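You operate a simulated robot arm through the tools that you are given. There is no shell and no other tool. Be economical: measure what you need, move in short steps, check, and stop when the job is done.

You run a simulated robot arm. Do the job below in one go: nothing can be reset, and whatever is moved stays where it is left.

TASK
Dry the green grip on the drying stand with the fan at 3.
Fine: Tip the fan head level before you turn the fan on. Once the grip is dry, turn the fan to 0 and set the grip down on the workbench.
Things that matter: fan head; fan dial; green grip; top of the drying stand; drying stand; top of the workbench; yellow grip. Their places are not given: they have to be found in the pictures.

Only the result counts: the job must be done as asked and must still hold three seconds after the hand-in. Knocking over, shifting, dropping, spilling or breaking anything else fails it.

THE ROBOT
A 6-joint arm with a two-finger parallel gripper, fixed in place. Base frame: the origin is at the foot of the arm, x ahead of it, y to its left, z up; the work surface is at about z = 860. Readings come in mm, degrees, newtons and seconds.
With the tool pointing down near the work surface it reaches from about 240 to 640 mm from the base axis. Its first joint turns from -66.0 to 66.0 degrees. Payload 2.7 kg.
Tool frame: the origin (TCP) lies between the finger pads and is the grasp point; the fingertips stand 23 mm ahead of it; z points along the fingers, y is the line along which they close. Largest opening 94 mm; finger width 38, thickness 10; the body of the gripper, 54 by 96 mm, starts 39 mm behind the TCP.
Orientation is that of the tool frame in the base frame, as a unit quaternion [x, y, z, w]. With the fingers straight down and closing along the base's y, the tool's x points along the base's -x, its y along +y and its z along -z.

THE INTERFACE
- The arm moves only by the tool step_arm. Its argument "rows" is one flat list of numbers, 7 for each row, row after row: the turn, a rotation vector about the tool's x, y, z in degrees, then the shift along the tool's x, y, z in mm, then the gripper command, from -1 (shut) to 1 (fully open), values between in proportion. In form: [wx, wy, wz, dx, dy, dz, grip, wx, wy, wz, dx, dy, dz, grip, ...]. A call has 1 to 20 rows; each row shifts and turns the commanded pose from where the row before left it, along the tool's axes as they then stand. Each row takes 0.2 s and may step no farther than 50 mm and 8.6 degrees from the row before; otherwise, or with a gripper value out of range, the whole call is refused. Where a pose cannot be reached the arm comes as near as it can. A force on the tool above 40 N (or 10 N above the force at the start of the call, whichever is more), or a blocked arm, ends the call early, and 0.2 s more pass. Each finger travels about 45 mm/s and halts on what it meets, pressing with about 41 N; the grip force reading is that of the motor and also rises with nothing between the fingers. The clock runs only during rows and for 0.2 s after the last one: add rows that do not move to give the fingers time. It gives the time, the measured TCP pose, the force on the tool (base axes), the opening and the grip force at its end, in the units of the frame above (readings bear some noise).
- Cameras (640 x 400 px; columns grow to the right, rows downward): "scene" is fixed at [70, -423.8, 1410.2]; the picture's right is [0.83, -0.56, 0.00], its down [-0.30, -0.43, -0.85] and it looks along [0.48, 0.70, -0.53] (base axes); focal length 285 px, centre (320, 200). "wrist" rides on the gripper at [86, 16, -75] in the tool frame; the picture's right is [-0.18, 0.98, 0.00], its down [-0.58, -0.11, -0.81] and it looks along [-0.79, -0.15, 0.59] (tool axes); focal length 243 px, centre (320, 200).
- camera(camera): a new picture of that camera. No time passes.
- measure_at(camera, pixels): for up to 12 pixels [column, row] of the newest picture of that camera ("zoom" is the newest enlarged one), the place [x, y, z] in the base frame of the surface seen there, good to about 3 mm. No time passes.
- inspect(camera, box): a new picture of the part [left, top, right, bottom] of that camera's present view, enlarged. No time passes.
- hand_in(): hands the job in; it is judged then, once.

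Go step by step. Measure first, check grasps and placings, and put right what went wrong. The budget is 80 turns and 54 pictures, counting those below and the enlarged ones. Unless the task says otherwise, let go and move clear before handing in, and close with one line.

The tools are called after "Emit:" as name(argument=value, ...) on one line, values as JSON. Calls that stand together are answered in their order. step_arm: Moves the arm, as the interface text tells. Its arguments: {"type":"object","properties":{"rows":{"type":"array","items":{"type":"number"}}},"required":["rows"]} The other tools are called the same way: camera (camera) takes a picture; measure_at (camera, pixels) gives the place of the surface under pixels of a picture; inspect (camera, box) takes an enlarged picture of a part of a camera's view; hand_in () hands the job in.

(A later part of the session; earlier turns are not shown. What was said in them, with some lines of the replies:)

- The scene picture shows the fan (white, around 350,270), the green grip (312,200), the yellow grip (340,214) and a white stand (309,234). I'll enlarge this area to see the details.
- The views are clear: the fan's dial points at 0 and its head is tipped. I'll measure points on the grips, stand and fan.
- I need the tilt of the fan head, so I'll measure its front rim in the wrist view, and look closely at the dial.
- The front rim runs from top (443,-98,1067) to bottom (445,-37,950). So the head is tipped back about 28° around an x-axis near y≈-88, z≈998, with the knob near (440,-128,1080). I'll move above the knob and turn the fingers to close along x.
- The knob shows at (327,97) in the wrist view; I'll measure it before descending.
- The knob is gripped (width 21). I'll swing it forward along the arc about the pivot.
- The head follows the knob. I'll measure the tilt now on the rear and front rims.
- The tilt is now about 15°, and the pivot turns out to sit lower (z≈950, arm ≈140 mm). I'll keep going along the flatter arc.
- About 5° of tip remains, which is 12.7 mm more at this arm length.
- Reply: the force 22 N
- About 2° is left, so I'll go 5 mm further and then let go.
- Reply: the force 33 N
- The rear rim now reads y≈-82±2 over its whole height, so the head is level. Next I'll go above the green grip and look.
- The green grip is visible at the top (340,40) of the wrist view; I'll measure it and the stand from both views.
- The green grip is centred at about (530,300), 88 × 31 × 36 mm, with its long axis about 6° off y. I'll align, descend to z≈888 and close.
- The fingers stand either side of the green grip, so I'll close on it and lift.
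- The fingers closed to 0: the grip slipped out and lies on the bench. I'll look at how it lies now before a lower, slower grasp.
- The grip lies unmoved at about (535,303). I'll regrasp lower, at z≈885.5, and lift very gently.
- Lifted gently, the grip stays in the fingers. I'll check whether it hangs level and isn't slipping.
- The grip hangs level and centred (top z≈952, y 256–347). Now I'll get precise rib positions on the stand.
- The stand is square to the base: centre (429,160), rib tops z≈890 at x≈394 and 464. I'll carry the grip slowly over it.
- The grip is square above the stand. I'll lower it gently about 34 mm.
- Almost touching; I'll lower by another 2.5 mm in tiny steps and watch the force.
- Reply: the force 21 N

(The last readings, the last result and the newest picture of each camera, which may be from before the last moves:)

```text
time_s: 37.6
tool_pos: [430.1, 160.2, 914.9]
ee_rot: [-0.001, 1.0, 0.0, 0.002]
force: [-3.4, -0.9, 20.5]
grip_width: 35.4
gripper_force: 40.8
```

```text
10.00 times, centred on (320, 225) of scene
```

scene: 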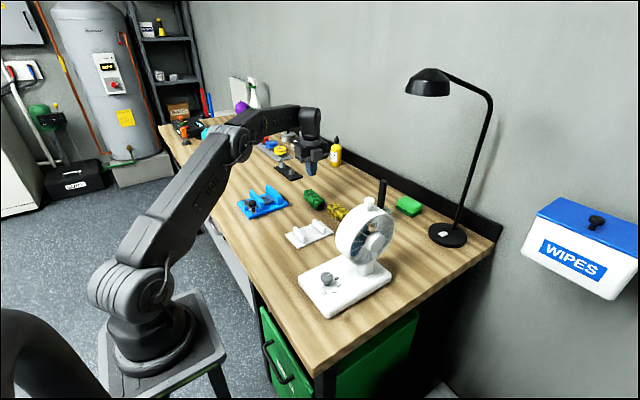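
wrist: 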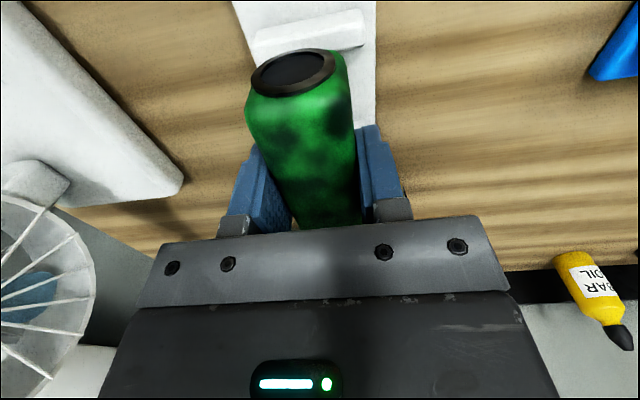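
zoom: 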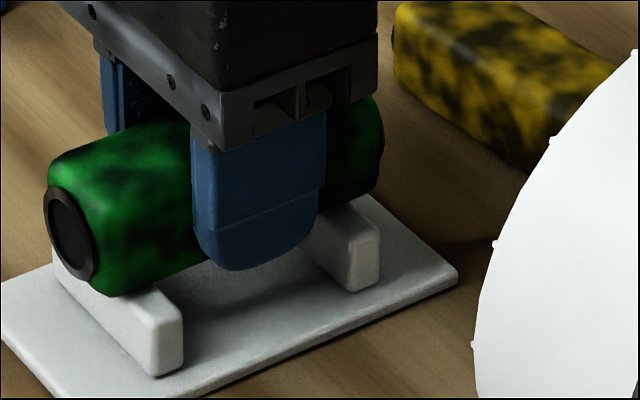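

Contact felt (20 N). I'll ease up, open and rise.

Emit:
step_arm(rows=[0, 0, 0, 0, 0, -1, -1, 0, 0, 0, 0, 0, 0, -0.1, 0, 0, 0, 0, 0, 0, 0.4, 0, 0, 0, 0, 0, 0, 0.4, 0, 0, 0, 0, 0, 0, 0.4, 0, 0, 0, 0, 0, -20, 0.4, 0, 0, 0, 0, 0, -40, 0.4, 0, 0, 0, 0, 0, -40, 0.4, 0, 0, 0, 0, 0, -40, 0.4])

Emit:
inspect(camera="scene", box=[275, 180, 395, 290])

Emit:
camera(camera="wrist")

```text
time_s: 39.6
tool_pos: [430.6, 159.2, 1052.5]
ee_rot: [-0.001, 1.0, 0.0, 0.0]
force: [0.1, 1.1, 0.3]
grip_width: 65.7
gripper_force: 0.0
```

```text
3.64 times, centred on (335, 235) of scene
```

zoom: 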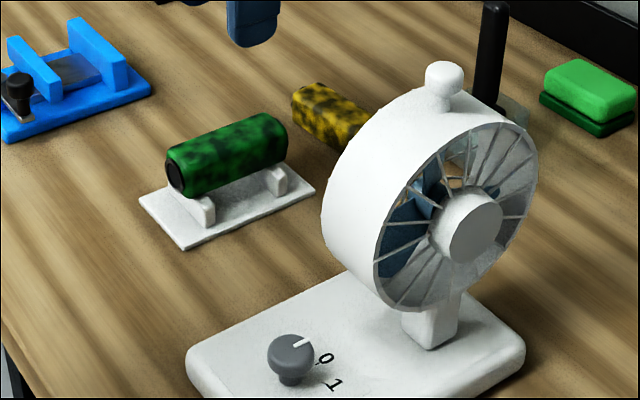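

```text
19 pictures are left
```

wrist: 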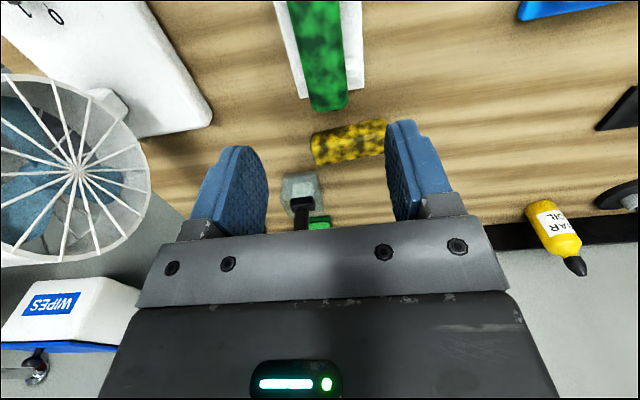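

The green grip rests on the stand. Now I'll zoom in on the dial.

Emit:
inspect(camera="scene", box=[295, 255, 355, 295])

Emit:
measure_at(camera="zoom", pixels=[[302, 202], [338, 190], [265, 185], [262, 215], [330, 235], [300, 170], [300, 240], [373, 225], [400, 300], [355, 350], [270, 360], [312, 290]])

```text
10.00 times, centred on (325, 275) of scene
```

zoom: 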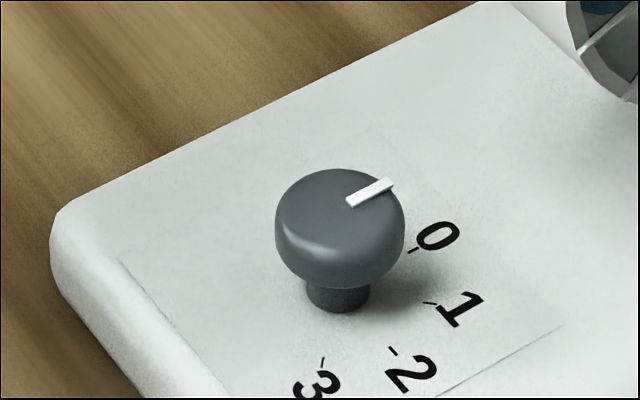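

```text
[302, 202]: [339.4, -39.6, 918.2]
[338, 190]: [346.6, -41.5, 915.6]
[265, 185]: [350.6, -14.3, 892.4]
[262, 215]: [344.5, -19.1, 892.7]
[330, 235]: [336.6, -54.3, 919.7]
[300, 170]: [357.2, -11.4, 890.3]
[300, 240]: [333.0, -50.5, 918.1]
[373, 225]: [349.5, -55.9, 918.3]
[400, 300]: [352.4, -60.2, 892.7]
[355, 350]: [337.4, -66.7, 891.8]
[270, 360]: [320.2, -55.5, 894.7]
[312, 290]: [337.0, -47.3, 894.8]
```

Emit:
measure_at(camera="zoom", pixels=[[413, 251], [430, 303], [393, 351], [322, 362], [340, 215], [282, 215], [398, 215], [340, 174], [340, 262], [338, 305], [350, 204], [388, 184]])

```text
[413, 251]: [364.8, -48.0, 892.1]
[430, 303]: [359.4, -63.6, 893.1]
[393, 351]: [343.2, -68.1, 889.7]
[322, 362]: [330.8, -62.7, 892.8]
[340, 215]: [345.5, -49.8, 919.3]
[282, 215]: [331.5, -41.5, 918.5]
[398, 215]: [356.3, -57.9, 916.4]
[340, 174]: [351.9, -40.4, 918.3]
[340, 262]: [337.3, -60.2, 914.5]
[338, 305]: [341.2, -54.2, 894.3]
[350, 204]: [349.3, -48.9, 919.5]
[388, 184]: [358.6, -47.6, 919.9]
```

The dial is centred at (344.5,-49.5), disc z≈905–919. Its ticks lie at about +4°, -43°, -94° and -136°, so 3 is roughly 138° clockwise. To keep the hand off the fan head I'll offset the TCP 12 mm toward -x and turn in three 47° bites. First I'll go above it.

Emit:
step_arm(rows=[0, 0, 0, 32.6, 0, 0, 0.1, 0, 0, 0, 32.6, 0, 0, 0.1, 0, 0, 0, 32.6, 0, 0, 0.1, 0, 0, 0, 0, -42.2, 0, 0.1, 0, 0, 0, 0, -42.2, 0, 0.1, 0, 0, 0, 0, -42.2, 0, 0.1, 0, 0, 0, 0, -42.2, 0, 0.1, 0, 0, 0, 0, -42.2, 0, 0.1, 0, 0, -6, 0, 0, 0, 0.1, 0, 0, -6, 0, 0, 0, 0.1, 0, 0, 0, 0, 0, 45, 0.1, 0, 0, 0, 0, 0, 45, 0.1, 0, 0, 0, 0, 0, 0, 0.1])

Emit:
camera(camera="wrist")

Emit:
inspect(camera="scene", box=[260, 180, 400, 300])

```text
time_s: 42.3
tool_pos: [330.2, -52.4, 967.0]
ee_rot: [-0.106, 0.994, 0.001, -0.003]
force: [-13.1, 1.0, 7.5]
grip_width: 51.7
gripper_force: 0.1
stopped in row 13: the force on the tool passed its limit (the readings are from after the stop); the commanded pose is now the measured one
```

```text
17 pictures are left
```

wrist: 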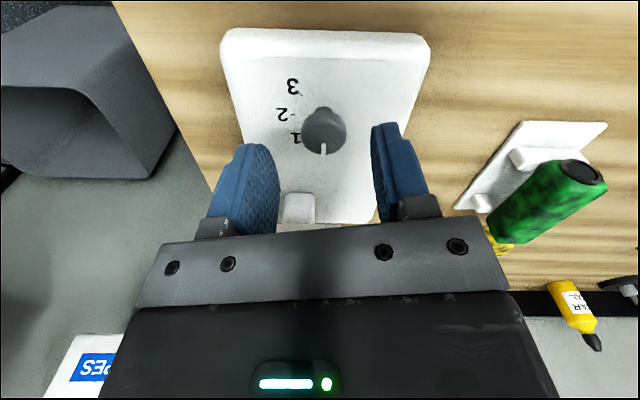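

```text
3.33 times, centred on (330, 240) of scene
```

zoom: 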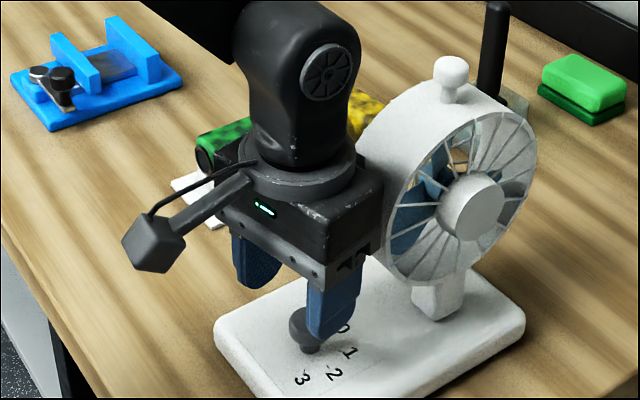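

The hand touched the fan head's side (force -13 N in x). I'll back off toward -x and up, then check that the fan hasn't shifted or tipped.

Emit:
step_arm(rows=[0, 0, 0, 8, 0, 0, 0.1, 0, 0, 0, 12, 0, -10, 0.1, 0, 0, 0, 5, 0, -30, 0.1, 0, 0, 0, 0, 0, -30, 0.1])

Emit:
inspect(camera="scene", box=[290, 205, 410, 320])

Emit:
measure_at(camera="zoom", pixels=[[340, 250], [337, 225], [350, 190], [395, 130], [440, 110], [480, 115], [153, 300], [222, 372], [470, 290], [228, 278], [290, 150], [282, 205]])

```text
time_s: 43.3
tool_pos: [307.0, -56.9, 1036.6]
ee_rot: [-0.107, 0.994, 0.001, -0.002]
force: [1.0, -0.2, -0.4]
grip_width: 51.8
gripper_force: 0.1
```

```text
3.48 times, centred on (350, 262) of scene
```

zoom: 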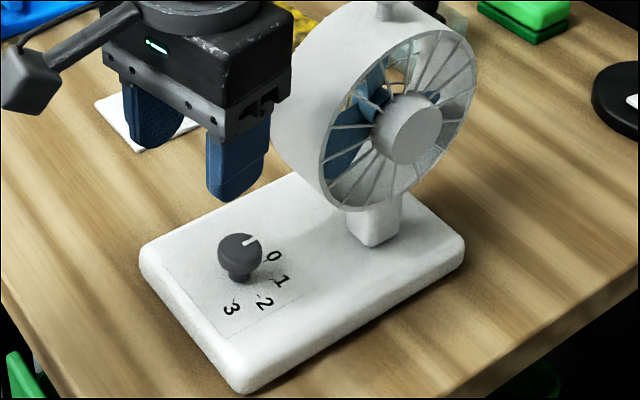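

```text
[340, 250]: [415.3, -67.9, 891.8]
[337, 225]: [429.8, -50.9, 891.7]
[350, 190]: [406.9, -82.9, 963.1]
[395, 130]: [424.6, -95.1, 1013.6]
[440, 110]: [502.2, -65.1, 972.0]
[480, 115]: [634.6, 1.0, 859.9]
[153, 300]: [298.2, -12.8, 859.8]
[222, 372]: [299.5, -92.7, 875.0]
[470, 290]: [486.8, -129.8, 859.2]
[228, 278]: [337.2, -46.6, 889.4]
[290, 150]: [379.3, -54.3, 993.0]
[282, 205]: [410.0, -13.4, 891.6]
```

The base and dial sit at the same pixels as before. I'll check the rim tilt and dial position once more.

Emit:
measure_at(camera="zoom", pixels=[[328, 196], [321, 175], [321, 150], [335, 115], [360, 78], [400, 46], [440, 36], [220, 245], [261, 252], [240, 234], [238, 265], [256, 240]])

```text
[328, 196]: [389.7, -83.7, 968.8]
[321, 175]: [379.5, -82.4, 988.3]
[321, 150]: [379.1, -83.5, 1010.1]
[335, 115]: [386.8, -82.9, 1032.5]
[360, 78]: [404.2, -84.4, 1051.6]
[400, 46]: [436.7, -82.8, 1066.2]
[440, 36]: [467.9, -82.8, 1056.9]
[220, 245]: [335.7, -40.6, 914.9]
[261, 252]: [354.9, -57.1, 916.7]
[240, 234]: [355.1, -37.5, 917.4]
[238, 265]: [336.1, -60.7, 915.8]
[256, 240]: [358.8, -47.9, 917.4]
```

The fan is still level and in place. To clear the head I'll lean the hand 30° away from it and turn the dial by swinging about the vertical; first I set yaw and lean here.

Emit:
step_arm(rows=[0, 0, -6.4, 0, 0, 0, 0.1, 0, 0, -6.4, 0, 0, 0, 0.1, 0, -7.5, 0, 0, 0, 0, 0.1, 0, -7.5, 0, 0, 0, 0, 0.1, 0, -7.5, 0, 0, 0, 0, 0.1, 0, -7.5, 0, 0, 0, 0, 0.1, 0, 0, 0, 0, 0, 0, 0.1])

```text
time_s: 44.9
tool_pos: [307.0, -57.6, 1035.3]
ee_rot: [-0.208, 0.943, 0.057, 0.253]
force: [0.1, 0.5, 0.0]
grip_width: 51.7
gripper_force: 0.0
```

Emit:
step_arm(rows=[0, 0, 0, -32.4, -8.5, 18.7, 0.1, 0, 0, 0, 20, 0, 34.6, 0.1, 0, 0, 0, 20, 0, 34.6, 0.1, 0, 0, 0, 0, 0, 0, 0.1])

Emit:
inspect(camera="scene", box=[290, 205, 410, 320])

Emit:
camera(camera="wrist")

```text
time_s: 45.4
tool_pos: [345.0, -51.3, 1032.6]
ee_rot: [-0.209, 0.942, 0.054, 0.258]
force: [-26.4, -3.1, 18.8]
grip_width: 48.1
gripper_force: 0.0
stopped in row 2: the force on the tool passed its limit (the readings are from after the stop); the commanded pose is now the measured one
```

```text
3.48 times, centred on (350, 262) of scene
```

zoom: 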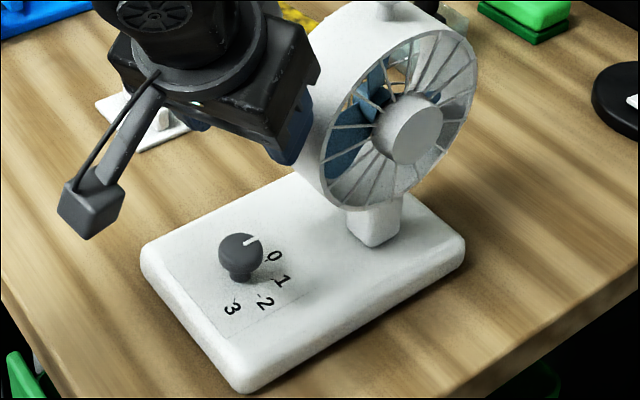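

```text
13 pictures are left
```

wrist: 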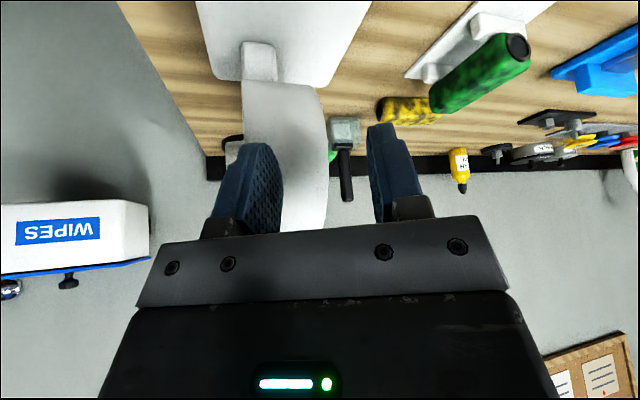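

At that height the leaned fingers met the head's side. I'll back straight off in -x, then go down away from the fan and approach along the tool axis instead.

Emit:
step_arm(rows=[0, 0, 0, 15.7, 8.5, -9, 0.1, 0, 0, 0, 15.7, 8.5, -9, 0.1, 0, 0, 0, 19.7, -10, 25, 0.1, 0, 0, 0, 15.8, 0, 27.3, 0.1, 0, 0, 0, 0, 0, 0, 0.1])

Emit:
inspect(camera="scene", box=[290, 205, 410, 320])

Emit:
measure_at(camera="zoom", pixels=[[328, 196], [321, 175], [321, 150], [335, 115], [360, 78], [400, 46], [440, 36], [220, 245], [261, 252], [240, 234], [238, 265], [256, 240]])

```text
time_s: 46.6
tool_pos: [308.6, -64.0, 968.3]
ee_rot: [-0.208, 0.942, 0.053, 0.258]
force: [0.0, 0.3, 0.5]
grip_width: 51.8
gripper_force: 0.2
```

```text
3.48 times, centred on (350, 262) of scene
```

zoom: 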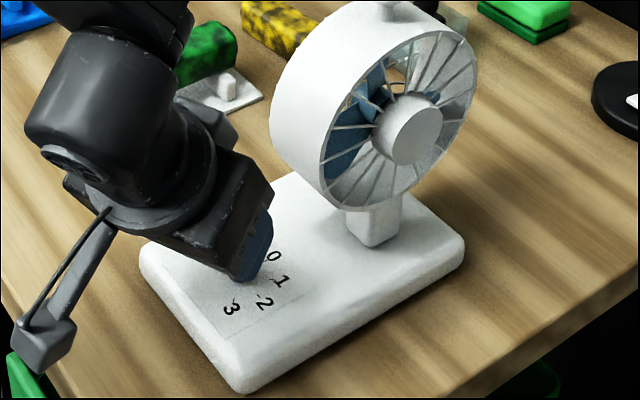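

```text
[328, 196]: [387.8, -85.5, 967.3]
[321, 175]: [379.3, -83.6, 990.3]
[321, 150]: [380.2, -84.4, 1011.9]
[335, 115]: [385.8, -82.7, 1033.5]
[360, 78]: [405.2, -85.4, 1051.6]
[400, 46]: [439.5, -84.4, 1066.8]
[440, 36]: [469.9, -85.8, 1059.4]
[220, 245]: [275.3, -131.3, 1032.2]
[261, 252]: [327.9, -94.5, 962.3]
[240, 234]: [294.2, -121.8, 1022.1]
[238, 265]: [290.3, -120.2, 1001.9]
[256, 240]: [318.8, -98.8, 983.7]
```

The fan is unmoved and level (rear rim y≈-84.5 throughout) and the hand is well clear. I'll approach the dial along the tool axis.

Emit:
step_arm(rows=[0, 0, 0, -3.8, -1, 15, 0.1, 0, 0, 0, -3.9, -0.9, 18, 0.1, 0, 0, 0, 0, 0, 18, 0.1, 0, 0, 0, 0, 0, 12, 0.1, 0, 0, 0, 0, 0, 0, 0.1])

Emit:
camera(camera="wrist")

Emit:
measure_at(camera="wrist", pixels=[[320, 150], [305, 150], [335, 150], [320, 130], [320, 170], [300, 165], [320, 190], [340, 165]])

```text
time_s: 47.6
tool_pos: [341.2, -47.6, 919.1]
ee_rot: [-0.209, 0.941, 0.053, 0.259]
force: [-14.4, -4.2, 18.7]
grip_width: 52.3
gripper_force: 1.2
stopped in row 5: the force on the tool passed its limit (the readings are from after the stop); the commanded pose is now the measured one
```

```text
11 pictures are left
```

wrist: 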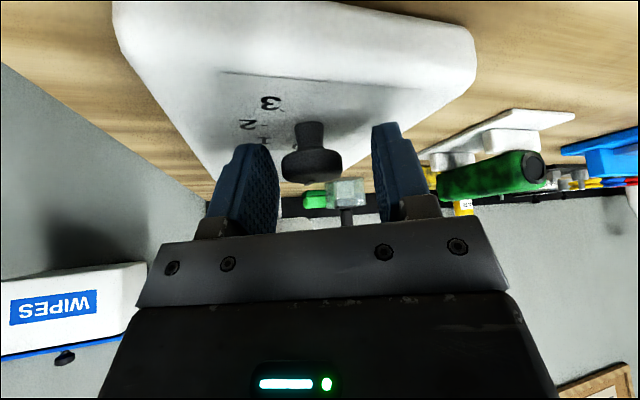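

```text
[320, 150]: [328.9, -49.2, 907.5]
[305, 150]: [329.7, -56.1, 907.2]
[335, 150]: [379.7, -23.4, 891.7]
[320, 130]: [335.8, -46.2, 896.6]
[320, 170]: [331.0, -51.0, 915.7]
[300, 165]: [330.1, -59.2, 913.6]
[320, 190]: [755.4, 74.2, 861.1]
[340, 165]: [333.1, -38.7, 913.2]
```

Fingertip corners touched the fan's base plate, since the force ran back along the approach. The dial is also about 3 mm off-centre. I'll raise 5 mm, centre, and close on the dial.

Emit:
step_arm(rows=[0, 0, 0, -2.5, 0, -4.3, 0.1, 0, 0, 0, -1.9, -3, 1.1, 0.1, 0, 0, 0, 0, 0, 0, -0.3, 0, 0, 0, 0, 0, 0, -0.5, 0, 0, 0, 0, 0, 0, -1, 0, 0, 0, 0, 0, 0, -1, 0, 0, 0, 0, 0, 0, -1])

Emit:
camera(camera="wrist")

```text
time_s: 49.2
tool_pos: [345.6, -48.8, 925.2]
ee_rot: [-0.209, 0.941, 0.053, 0.259]
force: [1.6, -0.7, -3.1]
grip_width: 29.3
gripper_force: 45.4
```

```text
10 pictures are left
```

wrist: 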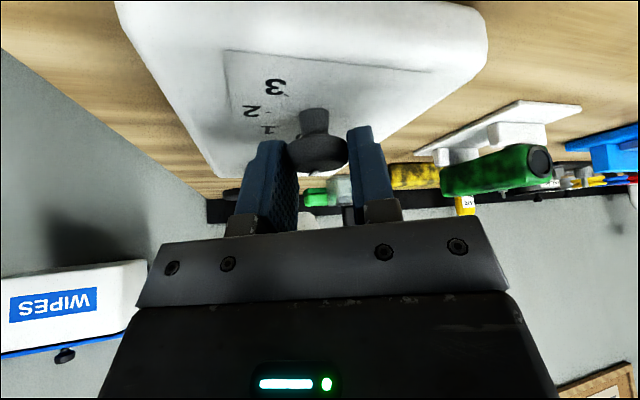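

The dial is gripped (29.3 mm). I'll swing 70° clockwise about the vertical.

Emit:
step_arm(rows=[3.56, 0, 6.03, 0, 0, 0, -1, 3.56, 0, 6.03, 0, 0, 0, -1, 3.56, 0, 6.03, 0, 0, 0, -1, 3.56, 0, 6.03, 0, 0, 0, -1, 3.56, 0, 6.03, 0, 0, 0, -1, 3.56, 0, 6.03, 0, 0, 0, -1, 3.56, 0, 6.03, 0, 0, 0, -1, 3.56, 0, 6.03, 0, 0, 0, -1, 3.56, 0, 6.03, 0, 0, 0, -1, 3.56, 0, 6.03, 0, 0, 0, -1])

Emit:
inspect(camera="scene", box=[290, 205, 410, 320])

```text
time_s: 50.6
tool_pos: [344.1, -50.8, 924.3]
ee_rot: [0.121, 0.953, -0.037, 0.274]
force: [3.1, -0.1, -3.2]
grip_width: 29.0
gripper_force: 45.4
out of reach, approached as far as the arm can: row 5
stopped in row 6: the force on the tool passed its limit (the readings are from after the stop); the commanded pose is now the measured one
```

```text
3.48 times, centred on (350, 262) of scene
```

zoom: 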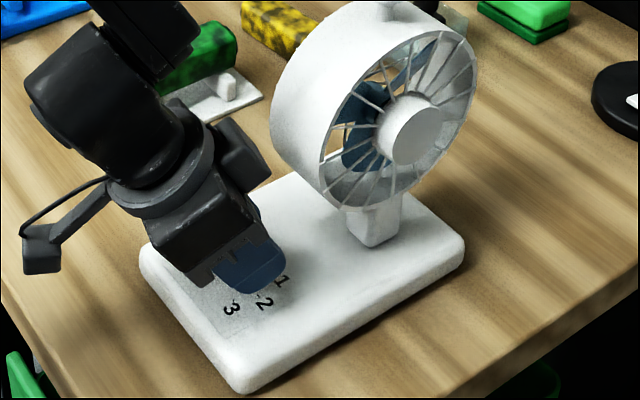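

The swing stopped after about 38° at the arm's reach limit, so the dial is near 1 and the blade is turning. I'll continue with 34° bites: open, swing back, close, swing on.

Emit:
step_arm(rows=[0, 0, 0, 0, 0, 0, -0.1, 0, 0, 0, 0, 0, 0, -0.1, -3.76, 0, -6.37, 0, 0, 0, -0.1, -3.76, 0, -6.37, 0, 0, 0, -0.1, -3.76, 0, -6.37, 0, 0, 0, -0.1, -3.76, 0, -6.37, 0, 0, 0, -0.1, -3.76, 0, -6.37, 0, 0, 0, -0.1, 0, 0, 0, 0, 0, 0, -1, 0, 0, 0, 0, 0, 0, -1, 0, 0, 0, 0, 0, 0, -1, 3.45, 0, 5.86, 0, 0, 0, -1, 3.45, 0, 5.86, 0, 0, 0, -1, 3.45, 0, 5.86, 0, 0, 0, -1, 3.45, 0, 5.86, 0, 0, 0, -1, 3.45, 0, 5.86, 0, 0, 0, -1, 0, 0, 0, 0, 0, 0, -1])

```text
time_s: 53.9
tool_pos: [345.3, -50.4, 923.0]
ee_rot: [0.069, 0.959, -0.023, 0.275]
force: [4.9, -8.3, -6.2]
grip_width: 29.4
gripper_force: 44.8
out of reach, approached as far as the arm can: row 15
stopped in row 16: the force on the tool passed its limit (the readings are from after the stop); the commanded pose is now the measured one
```

Total turned is about 70°. I'll take the next bite from θ≈-32 to +3, which stays within reach.

Emit:
step_arm(rows=[0, 0, 0, 0, 0, 0, -0.1, 0, 0, 0, 0, 0, 0, -0.1, -4.07, 0, -6.89, 0, 0, 0, -0.1, -4.07, 0, -6.89, 0, 0, 0, -0.1, -4.07, 0, -6.89, 0, 0, 0, -0.1, -4.07, 0, -6.89, 0, 0, 0, -0.1, -4.07, 0, -6.89, 0, 0, 0, -0.1, 0, 0, 0, 0, 0, 0, -1, 0, 0, 0, 0, 0, 0, -1, 0, 0, 0, 0, 0, 0, -1, 3.56, 0, 6.03, 0, 0, 0, -1, 3.56, 0, 6.03, 0, 0, 0, -1, 3.56, 0, 6.03, 0, 0, 0, -1, 3.56, 0, 6.03, 0, 0, 0, -1, 3.56, 0, 6.03, 0, 0, 0, -1, 0, 0, 0, 0, 0, 0, -1])

Emit:
camera(camera="wrist")

```text
time_s: 57.3
tool_pos: [344.7, -51.4, 924.1]
ee_rot: [0.026, 0.961, -0.011, 0.275]
force: [9.7, -22.5, -3.0]
grip_width: 29.4
gripper_force: 45.2
```

```text
8 pictures are left
```

wrist: 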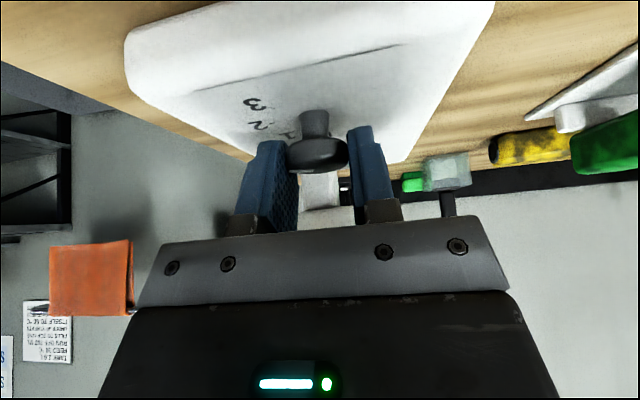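

About 105° turned so far; one more 35° bite, then I'll open, back away along the tool axis and look at the pointer.

Emit:
step_arm(rows=[0, 0, 0, 0, 0, 0, -0.1, 0, 0, 0, 0, 0, 0, -0.1, -3.56, 0, -6.03, 0, 0, 0, -0.1, -3.56, 0, -6.03, 0, 0, 0, -0.1, -3.56, 0, -6.03, 0, 0, 0, -0.1, -3.56, 0, -6.03, 0, 0, 0, -0.1, -3.56, 0, -6.03, 0, 0, 0, -0.1, 0, 0, 0, 0, 0, 0, -1, 0, 0, 0, 0, 0, 0, -1, 0, 0, 0, 0, 0, 0, -1, 3.56, 0, 6.03, 0, 0, 0, -1, 3.56, 0, 6.03, 0, 0, 0, -1, 3.56, 0, 6.03, 0, 0, 0, -1, 3.56, 0, 6.03, 0, 0, 0, -1, 3.56, 0, 6.03, 0, 0, 0, -1, 0, 0, 0, 0, 0, 0, -1])

Emit:
step_arm(rows=[0, 0, 0, 0, 0, 0, 0, 0, 0, 0, 0, 0, 0, 0, 0, 0, 0, 0, 0, -15, 0, 0, 0, 0, 0, 0, -30, 0, 0, 0, 0, 0, 0, -30, 0, 0, 0, 0, 0, 0, 0, 0])

Emit:
inspect(camera="scene", box=[280, 205, 410, 300])

```text
time_s: 60.7
tool_pos: [343.7, -50.2, 923.9]
ee_rot: [0.026, 0.961, -0.011, 0.275]
force: [6.3, -16.8, 2.5]
grip_width: 29.6
gripper_force: 44.9
```

```text
time_s: 62.1
tool_pos: [324.3, -52.6, 939.3]
ee_rot: [0.024, 0.961, -0.011, 0.276]
force: [1.4, -0.3, -0.1]
grip_width: 47.2
gripper_force: 0.0
out of reach, approached as far as the arm can: row 3, 4, 5
```

```text
4.21 times, centred on (345, 252) of scene
```

zoom: 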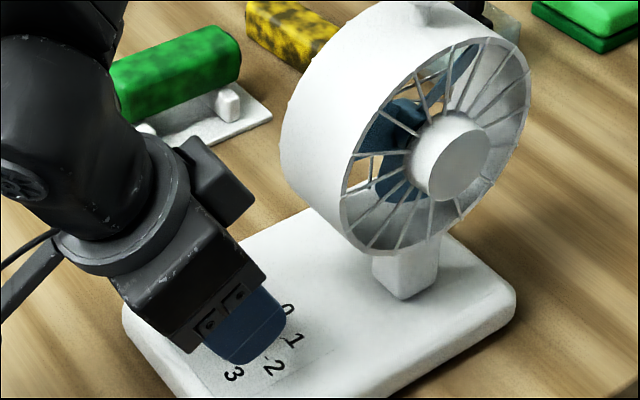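

The dial is hidden behind the hand; the green grip already looks lighter and free of dark patches. I'll rise straight up to uncover the dial.

Emit:
step_arm(rows=[0, 0, 0, -12.7, 0, -21.5, 0, 0, 0, 0, -12.7, 0, -21.5, 0, 0, 0, 0, -12.7, 0, -21.5, 0, 0, 0, 0, -12.7, 0, -21.5, 0, 0, 0, 0, 0, 0, 0, 0])

Emit:
inspect(camera="scene", box=[280, 205, 410, 300])

```text
time_s: 63.3
tool_pos: [329.1, -60.9, 945.3]
ee_rot: [0.024, 0.961, -0.012, 0.274]
force: [0.4, 1.3, -0.7]
grip_width: 47.1
gripper_force: 0.0
out of reach, approached as far as the arm can: row 1, 2, 3, 4
```

```text
4.21 times, centred on (345, 252) of scene
```

zoom: 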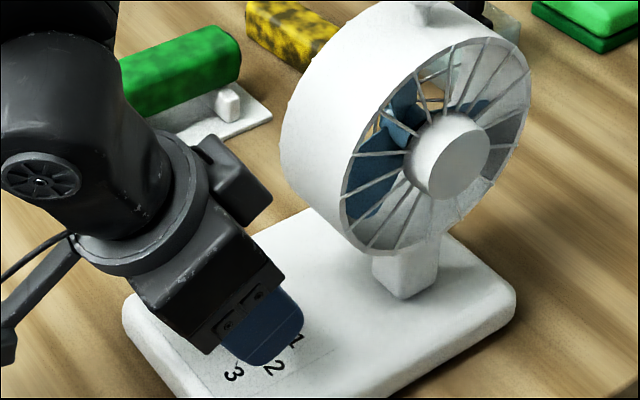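

A joint limit blocks rising at this lean, so I'll reduce the lean by 15° and then go up.

Emit:
step_arm(rows=[0, 5, 0, 0, 0, 0, 0, 0, 5, 0, 0, 0, 0, 0, 0, 5, 0, 0, 0, 0, 0, 0, 0, 0, -6.5, 0, -24.2, 0, 0, 0, 0, -6.5, 0, -24.2, 0, 0, 0, 0, -6.5, 0, -24.2, 0, 0, 0, 0, 0, 0, 0, 0])

Emit:
inspect(camera="scene", box=[280, 205, 410, 300])

```text
time_s: 64.9
tool_pos: [310.7, -64.1, 1001.5]
ee_rot: [0.024, 0.962, -0.012, 0.273]
force: [-0.1, 0.1, 0.0]
grip_width: 47.1
gripper_force: 0.0
out of reach, approached as far as the arm can: row 1, 2, 3, 4
```

```text
4.21 times, centred on (345, 252) of scene
```

zoom: 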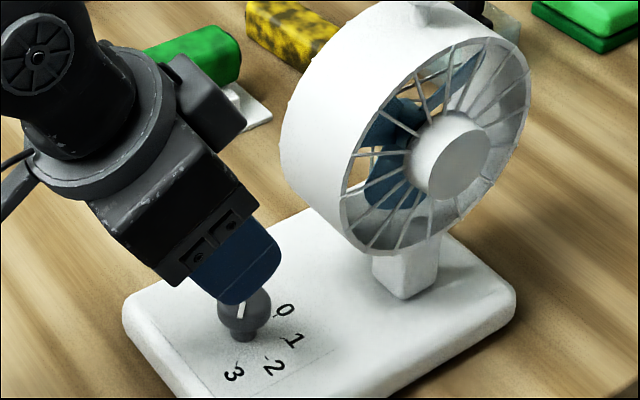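

The pointer now shows at about (241,310); I'll measure it against the dial.

Emit:
measure_at(camera="zoom", pixels=[[244, 300], [242, 305], [240, 312], [239, 317], [220, 310], [268, 308], [245, 333], [238, 357], [267, 356], [283, 338], [277, 316], [190, 45]])

```text
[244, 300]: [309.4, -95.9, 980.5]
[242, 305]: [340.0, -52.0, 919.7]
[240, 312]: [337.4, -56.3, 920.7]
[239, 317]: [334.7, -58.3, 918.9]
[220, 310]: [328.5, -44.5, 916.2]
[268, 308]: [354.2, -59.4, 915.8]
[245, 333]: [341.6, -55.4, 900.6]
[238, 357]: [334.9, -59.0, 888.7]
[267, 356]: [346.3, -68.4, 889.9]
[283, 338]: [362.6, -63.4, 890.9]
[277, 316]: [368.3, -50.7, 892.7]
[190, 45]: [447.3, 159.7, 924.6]
```

The pointer's direction is about -138°, matching the 3 tick, so the fan is on 3. I'll wait 8 s and then inspect the grip.

Emit:
step_arm(rows=[0, 0, 0, 0, 0, 0, 0, 0, 0, 0, 0, 0, 0, 0, 0, 0, 0, 0, 0, 0, 0, 0, 0, 0, 0, 0, 0, 0, 0, 0, 0, 0, 0, 0, 0, 0, 0, 0, 0, 0, 0, 0, 0, 0, 0, 0, 0, 0, 0, 0, 0, 0, 0, 0, 0, 0, 0, 0, 0, 0, 0, 0, 0, 0, 0, 0, 0, 0, 0, 0, 0, 0, 0, 0, 0, 0, 0, 0, 0, 0, 0, 0, 0, 0, 0, 0, 0, 0, 0, 0, 0, 0, 0, 0, 0, 0, 0, 0, 0, 0, 0, 0, 0, 0, 0, 0, 0, 0, 0, 0, 0, 0, 0, 0, 0, 0, 0, 0, 0, 0, 0, 0, 0, 0, 0, 0, 0, 0, 0, 0, 0, 0, 0, 0, 0, 0, 0, 0, 0, 0])

Emit:
step_arm(rows=[0, 0, 0, 0, 0, 0, 0, 0, 0, 0, 0, 0, 0, 0, 0, 0, 0, 0, 0, 0, 0, 0, 0, 0, 0, 0, 0, 0, 0, 0, 0, 0, 0, 0, 0, 0, 0, 0, 0, 0, 0, 0, 0, 0, 0, 0, 0, 0, 0, 0, 0, 0, 0, 0, 0, 0, 0, 0, 0, 0, 0, 0, 0, 0, 0, 0, 0, 0, 0, 0, 0, 0, 0, 0, 0, 0, 0, 0, 0, 0, 0, 0, 0, 0, 0, 0, 0, 0, 0, 0, 0, 0, 0, 0, 0, 0, 0, 0, 0, 0, 0, 0, 0, 0, 0, 0, 0, 0, 0, 0, 0, 0, 0, 0, 0, 0, 0, 0, 0, 0, 0, 0, 0, 0, 0, 0, 0, 0, 0, 0, 0, 0, 0, 0, 0, 0, 0, 0, 0, 0])

Emit:
inspect(camera="scene", box=[295, 195, 385, 295])

```text
time_s: 69.1
tool_pos: [311.2, -62.9, 1000.3]
ee_rot: [0.024, 0.961, -0.011, 0.275]
force: [-1.3, 0.7, -0.5]
grip_width: 47.0
gripper_force: 0.1
```

```text
time_s: 73.3
tool_pos: [311.4, -63.7, 1000.3]
ee_rot: [0.023, 0.961, -0.011, 0.275]
force: [0.2, -0.5, -0.4]
grip_width: 46.9
gripper_force: 0.1
```

```text
4.00 times, centred on (340, 245) of scene
```

zoom: 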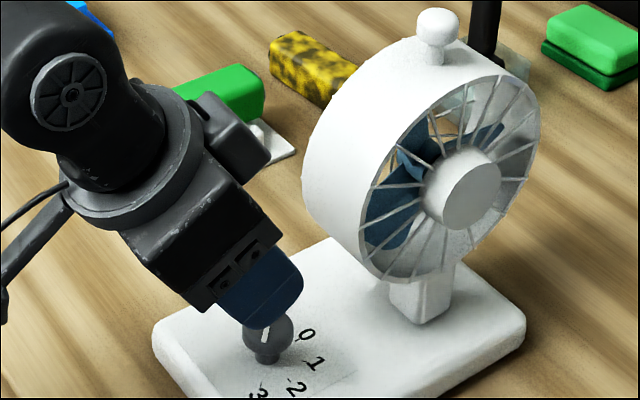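

The green grip is now uniformly bright green, so it is dry. To turn the fan off I'll swing to θ≈-25 and approach the dial along the route that worked.

Emit:
step_arm(rows=[-3.71, 0, -5.94, 0, 0, 0, 0.1, -3.71, 0, -5.94, 0, 0, 0, 0.1, -3.71, 0, -5.94, 0, 0, 0, 0.1, -3.71, 0, -5.94, 0, 0, 0, 0.1, 0, 0, 0, 9.2, -2, 23, 0.1, 0, 0, 0, 0, 0, 0, 0.1])

```text
time_s: 74.7
tool_pos: [316.4, -64.4, 975.9]
ee_rot: [-0.209, 0.939, 0.055, 0.266]
force: [0.1, 0.6, -0.3]
grip_width: 51.8
gripper_force: 0.1
```

Emit:
step_arm(rows=[0, 0, 0, 0, 1.4, 18, 0.1, 0, 0, 0, 0, 0, 18, 0.1, 0, 0, 0, 0, 0, 14, 0.1, 0, 0, 0, 0, 0, 9, 0.1, 3.68, 0, 5.96, 0, 0, 0, 0, 3.68, 0, 5.96, 0, 0, 0, 0, 3.68, 0, 5.96, 0, 0, 0, 0, 3.68, 0, 5.96, 0, 0, 0, 0, 0, 0, 0, 0, 0, 0, -1, 0, 0, 0, 0, 0, 0, -1, 0, 0, 0, 0, 0, 0, -1, 0, 0, 0, 0, 0, 0, -1])

```text
time_s: 77.3
tool_pos: [343.6, -50.3, 926.6]
ee_rot: [0.025, 0.962, -0.011, 0.273]
force: [-0.8, -2.8, 1.0]
grip_width: 29.4
gripper_force: 45.1
```

The dial is gripped again at θ≈3. I'll turn counter-clockwise 35.5° per bite, four bites in all.

Emit:
step_arm(rows=[-3.73, 0, -6.04, 0, 0, 0, -1, -3.73, 0, -6.04, 0, 0, 0, -1, -3.73, 0, -6.04, 0, 0, 0, -1, -3.73, 0, -6.04, 0, 0, 0, -1, -3.73, 0, -6.04, 0, 0, 0, -1, 0, 0, 0, 0, 0, 0, -1, 0, 0, 0, 0, 0, 0, -0.1, 0, 0, 0, 0, 0, 0, -0.1, 3.73, 0, 6.04, 0, 0, 0, -0.1, 3.73, 0, 6.04, 0, 0, 0, -0.1, 3.73, 0, 6.04, 0, 0, 0, -0.1, 3.73, 0, 6.04, 0, 0, 0, -0.1, 3.73, 0, 6.04, 0, 0, 0, -0.1, 0, 0, 0, 0, 0, 0, -1, 0, 0, 0, 0, 0, 0, -1, 0, 0, 0, 0, 0, 0, -1])

Emit:
step_arm(rows=[-3.73, 0, -6.04, 0, 0, 0, -1, -3.73, 0, -6.04, 0, 0, 0, -1, -3.73, 0, -6.04, 0, 0, 0, -1, -3.73, 0, -6.04, 0, 0, 0, -1, -3.73, 0, -6.04, 0, 0, 0, -1, 0, 0, 0, 0, 0, 0, -1, 0, 0, 0, 0, 0, 0, -0.1, 0, 0, 0, 0, 0, 0, -0.1, 3.73, 0, 6.04, 0, 0, 0, -0.1, 3.73, 0, 6.04, 0, 0, 0, -0.1, 3.73, 0, 6.04, 0, 0, 0, -0.1, 3.73, 0, 6.04, 0, 0, 0, -0.1, 3.73, 0, 6.04, 0, 0, 0, -0.1, 0, 0, 0, 0, 0, 0, -1, 0, 0, 0, 0, 0, 0, -1, 0, 0, 0, 0, 0, 0, -1])

```text
time_s: 80.7
tool_pos: [343.6, -50.7, 924.9]
ee_rot: [0.024, 0.961, -0.012, 0.274]
force: [-1.5, -10.2, -0.5]
grip_width: 29.4
gripper_force: 45.6
```

```text
time_s: 84.1
tool_pos: [343.9, -50.2, 925.5]
ee_rot: [0.025, 0.961, -0.011, 0.273]
force: [-2.1, -4.5, 0.6]
grip_width: 29.5
gripper_force: 45.3
```

Two bites are done without trouble. Now the third, and then the fourth, after which I open and back away.

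Emit:
step_arm(rows=[-3.73, 0, -6.04, 0, 0, 0, -1, -3.73, 0, -6.04, 0, 0, 0, -1, -3.73, 0, -6.04, 0, 0, 0, -1, -3.73, 0, -6.04, 0, 0, 0, -1, -3.73, 0, -6.04, 0, 0, 0, -1, 0, 0, 0, 0, 0, 0, -1, 0, 0, 0, 0, 0, 0, -0.1, 0, 0, 0, 0, 0, 0, -0.1, 3.73, 0, 6.04, 0, 0, 0, -0.1, 3.73, 0, 6.04, 0, 0, 0, -0.1, 3.73, 0, 6.04, 0, 0, 0, -0.1, 3.73, 0, 6.04, 0, 0, 0, -0.1, 3.73, 0, 6.04, 0, 0, 0, -0.1, 0, 0, 0, 0, 0, 0, -1, 0, 0, 0, 0, 0, 0, -1, 0, 0, 0, 0, 0, 0, -1])

Emit:
step_arm(rows=[-3.73, 0, -6.04, 0, 0, 0, -1, -3.73, 0, -6.04, 0, 0, 0, -1, -3.73, 0, -6.04, 0, 0, 0, -1, -3.73, 0, -6.04, 0, 0, 0, -1, -3.73, 0, -6.04, 0, 0, 0, -1, 0, 0, 0, 0, 0, 0, -1])

Emit:
step_arm(rows=[0, 0, 0, 0, 0, 0, 0, 0, 0, 0, 0, 0, 0, 0, 0, 0, 0, 0, 0, -15, 0, 0, 0, 0, 0, 0, -25, 0, 0, 0, 0, 0, 0, -25, 0, 0, 0, 0, -13, 0, -21, 0, 0, 0, 0, 0, 0, 0, 0])

```text
time_s: 87.5
tool_pos: [343.5, -49.8, 925.7]
ee_rot: [0.025, 0.961, -0.012, 0.274]
force: [-1.9, -10.5, -0.9]
grip_width: 29.3
gripper_force: 44.9
```

```text
time_s: 88.9
tool_pos: [344.4, -51.4, 925.4]
ee_rot: [-0.271, 0.924, 0.071, 0.262]
force: [3.3, -8.0, 2.2]
grip_width: 29.4
gripper_force: 44.6
```

```text
time_s: 90.5
tool_pos: [314.0, -67.9, 1006.7]
ee_rot: [-0.27, 0.924, 0.073, 0.262]
force: [0.3, -0.2, 0.8]
grip_width: 47.0
gripper_force: 0.0
```

All four bites are done. I'll straighten the hand away from the fan and look at the dial and grip.

Emit:
step_arm(rows=[0, 0, 0, -9, 4, -32, 0, 0, 8, 0, 0, 0, 0, 0, 0, 8, 0, 0, 0, 0, 0, 0, 8, 0, 0, 0, 0, 0, 0, 8, 0, 0, 0, 0, 0, 0, 0, 8, 0, 0, 0, 0, 0, 0, 8, 0, 0, 0, 0, 0, 0, 8, 0, 0, 0, 0, 0, 0, 8, 0, 0, 0, 0, 0, 0, 0, 0, 0, 0, 0])

Emit:
inspect(camera="scene", box=[280, 195, 410, 300])

```text
time_s: 92.7
tool_pos: [306.1, -69.0, 1038.9]
ee_rot: [-0.002, 1.0, -0.005, -0.002]
force: [-0.2, 0.2, -0.3]
grip_width: 47.2
gripper_force: 0.1
```

```text
3.81 times, centred on (345, 248) of scene
```

zoom: 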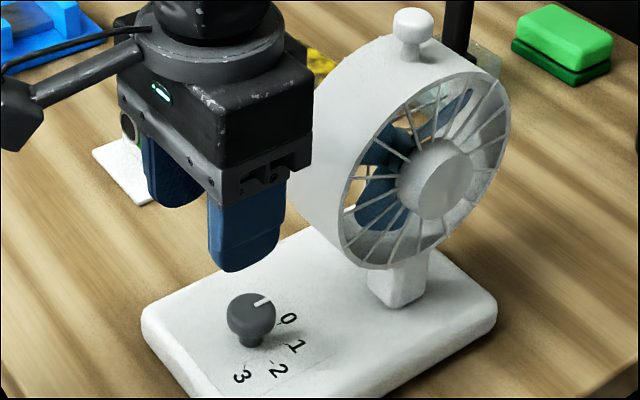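

The pointer looks to be at 0; I'll measure it, and the fan, to be sure.

Emit:
measure_at(camera="zoom", pixels=[[255, 303], [262, 300], [269, 298], [229, 313], [274, 316], [250, 295], [247, 330], [280, 323], [355, 260], [340, 215], [350, 165], [405, 100]])

```text
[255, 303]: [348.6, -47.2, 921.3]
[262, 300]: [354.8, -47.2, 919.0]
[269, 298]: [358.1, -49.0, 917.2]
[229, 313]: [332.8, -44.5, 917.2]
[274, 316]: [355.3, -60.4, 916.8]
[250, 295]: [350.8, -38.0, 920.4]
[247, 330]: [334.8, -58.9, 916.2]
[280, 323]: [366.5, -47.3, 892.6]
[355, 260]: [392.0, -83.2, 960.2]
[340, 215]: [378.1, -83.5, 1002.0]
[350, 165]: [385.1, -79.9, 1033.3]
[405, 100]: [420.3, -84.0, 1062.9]
```

The dial is at 0 (pointer ≈ +4°, same as at the start) and the head is still level. Now I go back above the stand for the dry grip.

Emit:
step_arm(rows=[0, 0, 0, 0, 45.8, -3, 0.4, 0, 0, 0, 0, 45.8, -3, 0.4, 0, 0, 0, 0, 45.8, -3, 0.4, 0, 0, 0, 0, 45.8, -3, 0.4, 0, 0, 0, 0, 45.8, 0, 0.4, 0, 0, 0, -41.2, 0, 0, 0.4, 0, 0, 0, -41.2, 0, 0, 0.4, 0, 0, 0, -41.2, 0, 0, 0.4, 0, 0, 0, 0, 0, 0, 0.4])

Emit:
camera(camera="wrist")

Emit:
measure_at(camera="wrist", pixels=[[300, 40], [335, 40], [328, 60], [313, 95], [344, 95], [328, 100], [315, 20], [310, 60], [343, 60], [328, 80]])

```text
time_s: 94.7
tool_pos: [425.6, 160.5, 1045.9]
ee_rot: [-0.003, 1.0, -0.006, -0.002]
force: [0.1, -0.3, -0.8]
grip_width: 65.9
gripper_force: 0.3
```

```text
2 pictures are left
```

wrist: 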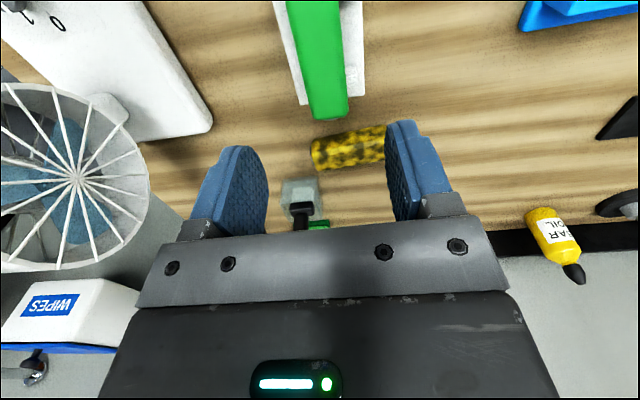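

```text
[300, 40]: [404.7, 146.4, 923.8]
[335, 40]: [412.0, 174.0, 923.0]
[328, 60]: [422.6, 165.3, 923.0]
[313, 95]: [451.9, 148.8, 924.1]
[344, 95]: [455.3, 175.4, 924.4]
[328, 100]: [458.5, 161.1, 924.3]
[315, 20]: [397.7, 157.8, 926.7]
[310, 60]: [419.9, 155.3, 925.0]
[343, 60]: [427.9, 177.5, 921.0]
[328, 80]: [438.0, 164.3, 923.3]
```

The grip is in place, centred at about (429,161). I'll descend, close, and lift slowly.

Emit:
step_arm(rows=[0, 0, 0, -4, 0, 40, 0.4, 0, 0, 0, 0, 0, 40, 0.4, 0, 0, 0, 0, 0, 30, 0.4, 0, 0, 0, 0, 0, 15, 0.4, 0, 0, 0, 0, 0, 5.5, 0.4, 0, 0, 0, 0, 0, 0, 0.4, 0, 0, 0, 0, 0, 0, -0.3, 0, 0, 0, 0, 0, 0, -1, 0, 0, 0, 0, 0, 0, -1, 0, 0, 0, 0, 0, 0, -1, 0, 0, 0, 0, 0, 0, -1])

Emit:
step_arm(rows=[0, 0, 0, 0, 0, -1, -1, 0, 0, 0, 0, 0, -2, -1, 0, 0, 0, 0, 0, -3, -1, 0, 0, 0, 0, 0, -4, -1, 0, 0, 0, 0, 0, -4, -1, 0, 0, 0, 0, 0, -4, -1, 0, 0, 0, 0, 0, -4, -1, 0, 0, 0, 0, 0, -4, -1, 0, 0, 0, 0, 0, -3, -1, 0, 0, 0, 0, 0, -2, -1, 0, 0, 0, 0, 0, -1, -1])

```text
time_s: 97.1
tool_pos: [430.1, 160.7, 916.6]
ee_rot: [-0.004, 1.0, -0.006, -0.001]
force: [0.2, -0.8, 0.0]
grip_width: 35.2
gripper_force: 41.1
```

```text
time_s: 99.5
tool_pos: [430.3, 161.5, 949.0]
ee_rot: [-0.004, 1.0, -0.005, -0.001]
force: [-0.8, -0.1, -1.4]
grip_width: 35.3
gripper_force: 41.3
```

The grip holds at 35.3 mm. I'll carry it slowly to free bench at about (525,285), where it first lay.

Emit:
step_arm(rows=[0, 0, 0, -1.9, 2.5, 0, -1, 0, 0, 0, -3.8, 5, 0, -1, 0, 0, 0, -5.22, 6.82, 0, -1, 0, 0, 0, -5.22, 6.82, 0, -1, 0, 0, 0, -5.22, 6.82, 0, -1, 0, 0, 0, -5.22, 6.82, 0, -1, 0, 0, 0, -5.22, 6.82, 0, -1, 0, 0, 0, -5.22, 6.82, 0, -1, 0, 0, 0, -5.22, 6.82, 0, -1, 0, 0, 0, -5.22, 6.82, 0, -1, 0, 0, 0, -5.22, 6.82, 0, -1, 0, 0, 0, -5.22, 6.82, 0, -1, 0, 0, 0, -5.22, 6.82, 0, -1, 0, 0, 0, -5.22, 6.82, 0, -1, 0, 0, 0, -5.22, 6.82, 0, -1, 0, 0, 0, -5.22, 6.82, 0, -1, 0, 0, 0, -5.22, 6.82, 0, -1, 0, 0, 0, -5.22, 6.82, 0, -1, 0, 0, 0, -3.8, 5, 0, -1, 0, 0, 0, -1.9, 2.5, 0, -1])

Emit:
step_arm(rows=[0, 0, 0, 0, 0, 2, -1, 0, 0, 0, 0, 0, 4, -1, 0, 0, 0, 0, 0, 6, -1, 0, 0, 0, 0, 0, 7, -1, 0, 0, 0, 0, 0, 7, -1, 0, 0, 0, 0, 0, 7, -1, 0, 0, 0, 0, 0, 7, -1, 0, 0, 0, 0, 0, 6, -1, 0, 0, 0, 0, 0, 5, -1, 0, 0, 0, 0, 0, 4, -1, 0, 0, 0, 0, 0, 2.5, -1, 0, 0, 0, 0, 0, 1.5, -1, 0, 0, 0, 0, 0, 0, -1])

```text
time_s: 103.7
tool_pos: [523.5, 285.0, 947.5]
ee_rot: [-0.005, 1.0, -0.006, -0.001]
force: [-0.1, 0.3, -1.3]
grip_width: 35.4
gripper_force: 40.9
```

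```text
time_s: 106.5
tool_pos: [524.7, 284.4, 888.4]
ee_rot: [-0.004, 1.0, -0.004, -0.002]
force: [-0.7, -0.5, 4.6]
grip_width: 35.5
gripper_force: 40.7
```

Nearly on the bench, with a slight upward force; I'll lower another millimetre to confirm contact.

Emit:
step_arm(rows=[0, 0, 0, 0, 0, 0.6, -1, 0, 0, 0, 0, 0, 0, -1])

```text
time_s: 107.1
tool_pos: [524.8, 284.6, 889.4]
ee_rot: [-0.005, 1.0, -0.005, 0.0]
force: [-2.1, -1.5, 16.0]
grip_width: 35.4
gripper_force: 40.7
```

Contact is confirmed (16 N). I'll release, rise clear and take a final look.

Emit:
step_arm(rows=[0, 0, 0, 0, 0, -0.6, -1, 0, 0, 0, 0, 0, 0, -0.1, 0, 0, 0, 0, 0, 0, 0.4, 0, 0, 0, 0, 0, 0, 0.4, 0, 0, 0, 0, 0, 0, 0.4, 0, 0, 0, 0, 0, -15, 0.4, 0, 0, 0, 0, 0, -40, 0.4, 0, 0, 0, 0, 0, -45, 0.4, 0, 0, 0, 0, 0, -45, 0.4, 0, 0, 0, 0, 0, 0, 0.4])

Emit:
inspect(camera="scene", box=[260, 150, 420, 300])

Emit:
measure_at(camera="zoom", pixels=[[240, 175], [215, 180], [270, 165], [300, 158]])

```text
time_s: 109.3
tool_pos: [523.4, 286.0, 1032.4]
ee_rot: [-0.004, 1.0, -0.005, -0.002]
force: [-0.2, 0.4, -0.1]
grip_width: 66.0
gripper_force: 0.0
```

```text
2.67 times, centred on (340, 225) of scene
```

zoom: 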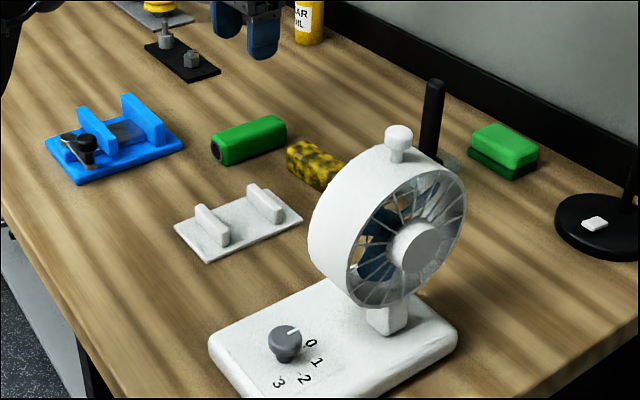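

```text
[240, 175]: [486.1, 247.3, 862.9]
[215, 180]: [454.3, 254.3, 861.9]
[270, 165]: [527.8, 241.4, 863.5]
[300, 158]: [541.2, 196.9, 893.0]
```

The final picture shows the dry green grip flat on the bench, the dial at 0, the fan head level, and the stand and yellow grip undisturbed. The gripper is clear, so I hand in.

Emit:
hand_in()

```text
The job is handed in.
```

The green grip was dried on the stand with the fan at 3 and the head level, the fan was turned back to 0, the grip was set down on the workbench, and the job was handed in; along the way the grip slipped from the fingers on the first lift attempt, and the hand brushed the fan head twice and its base once without any visible shift.
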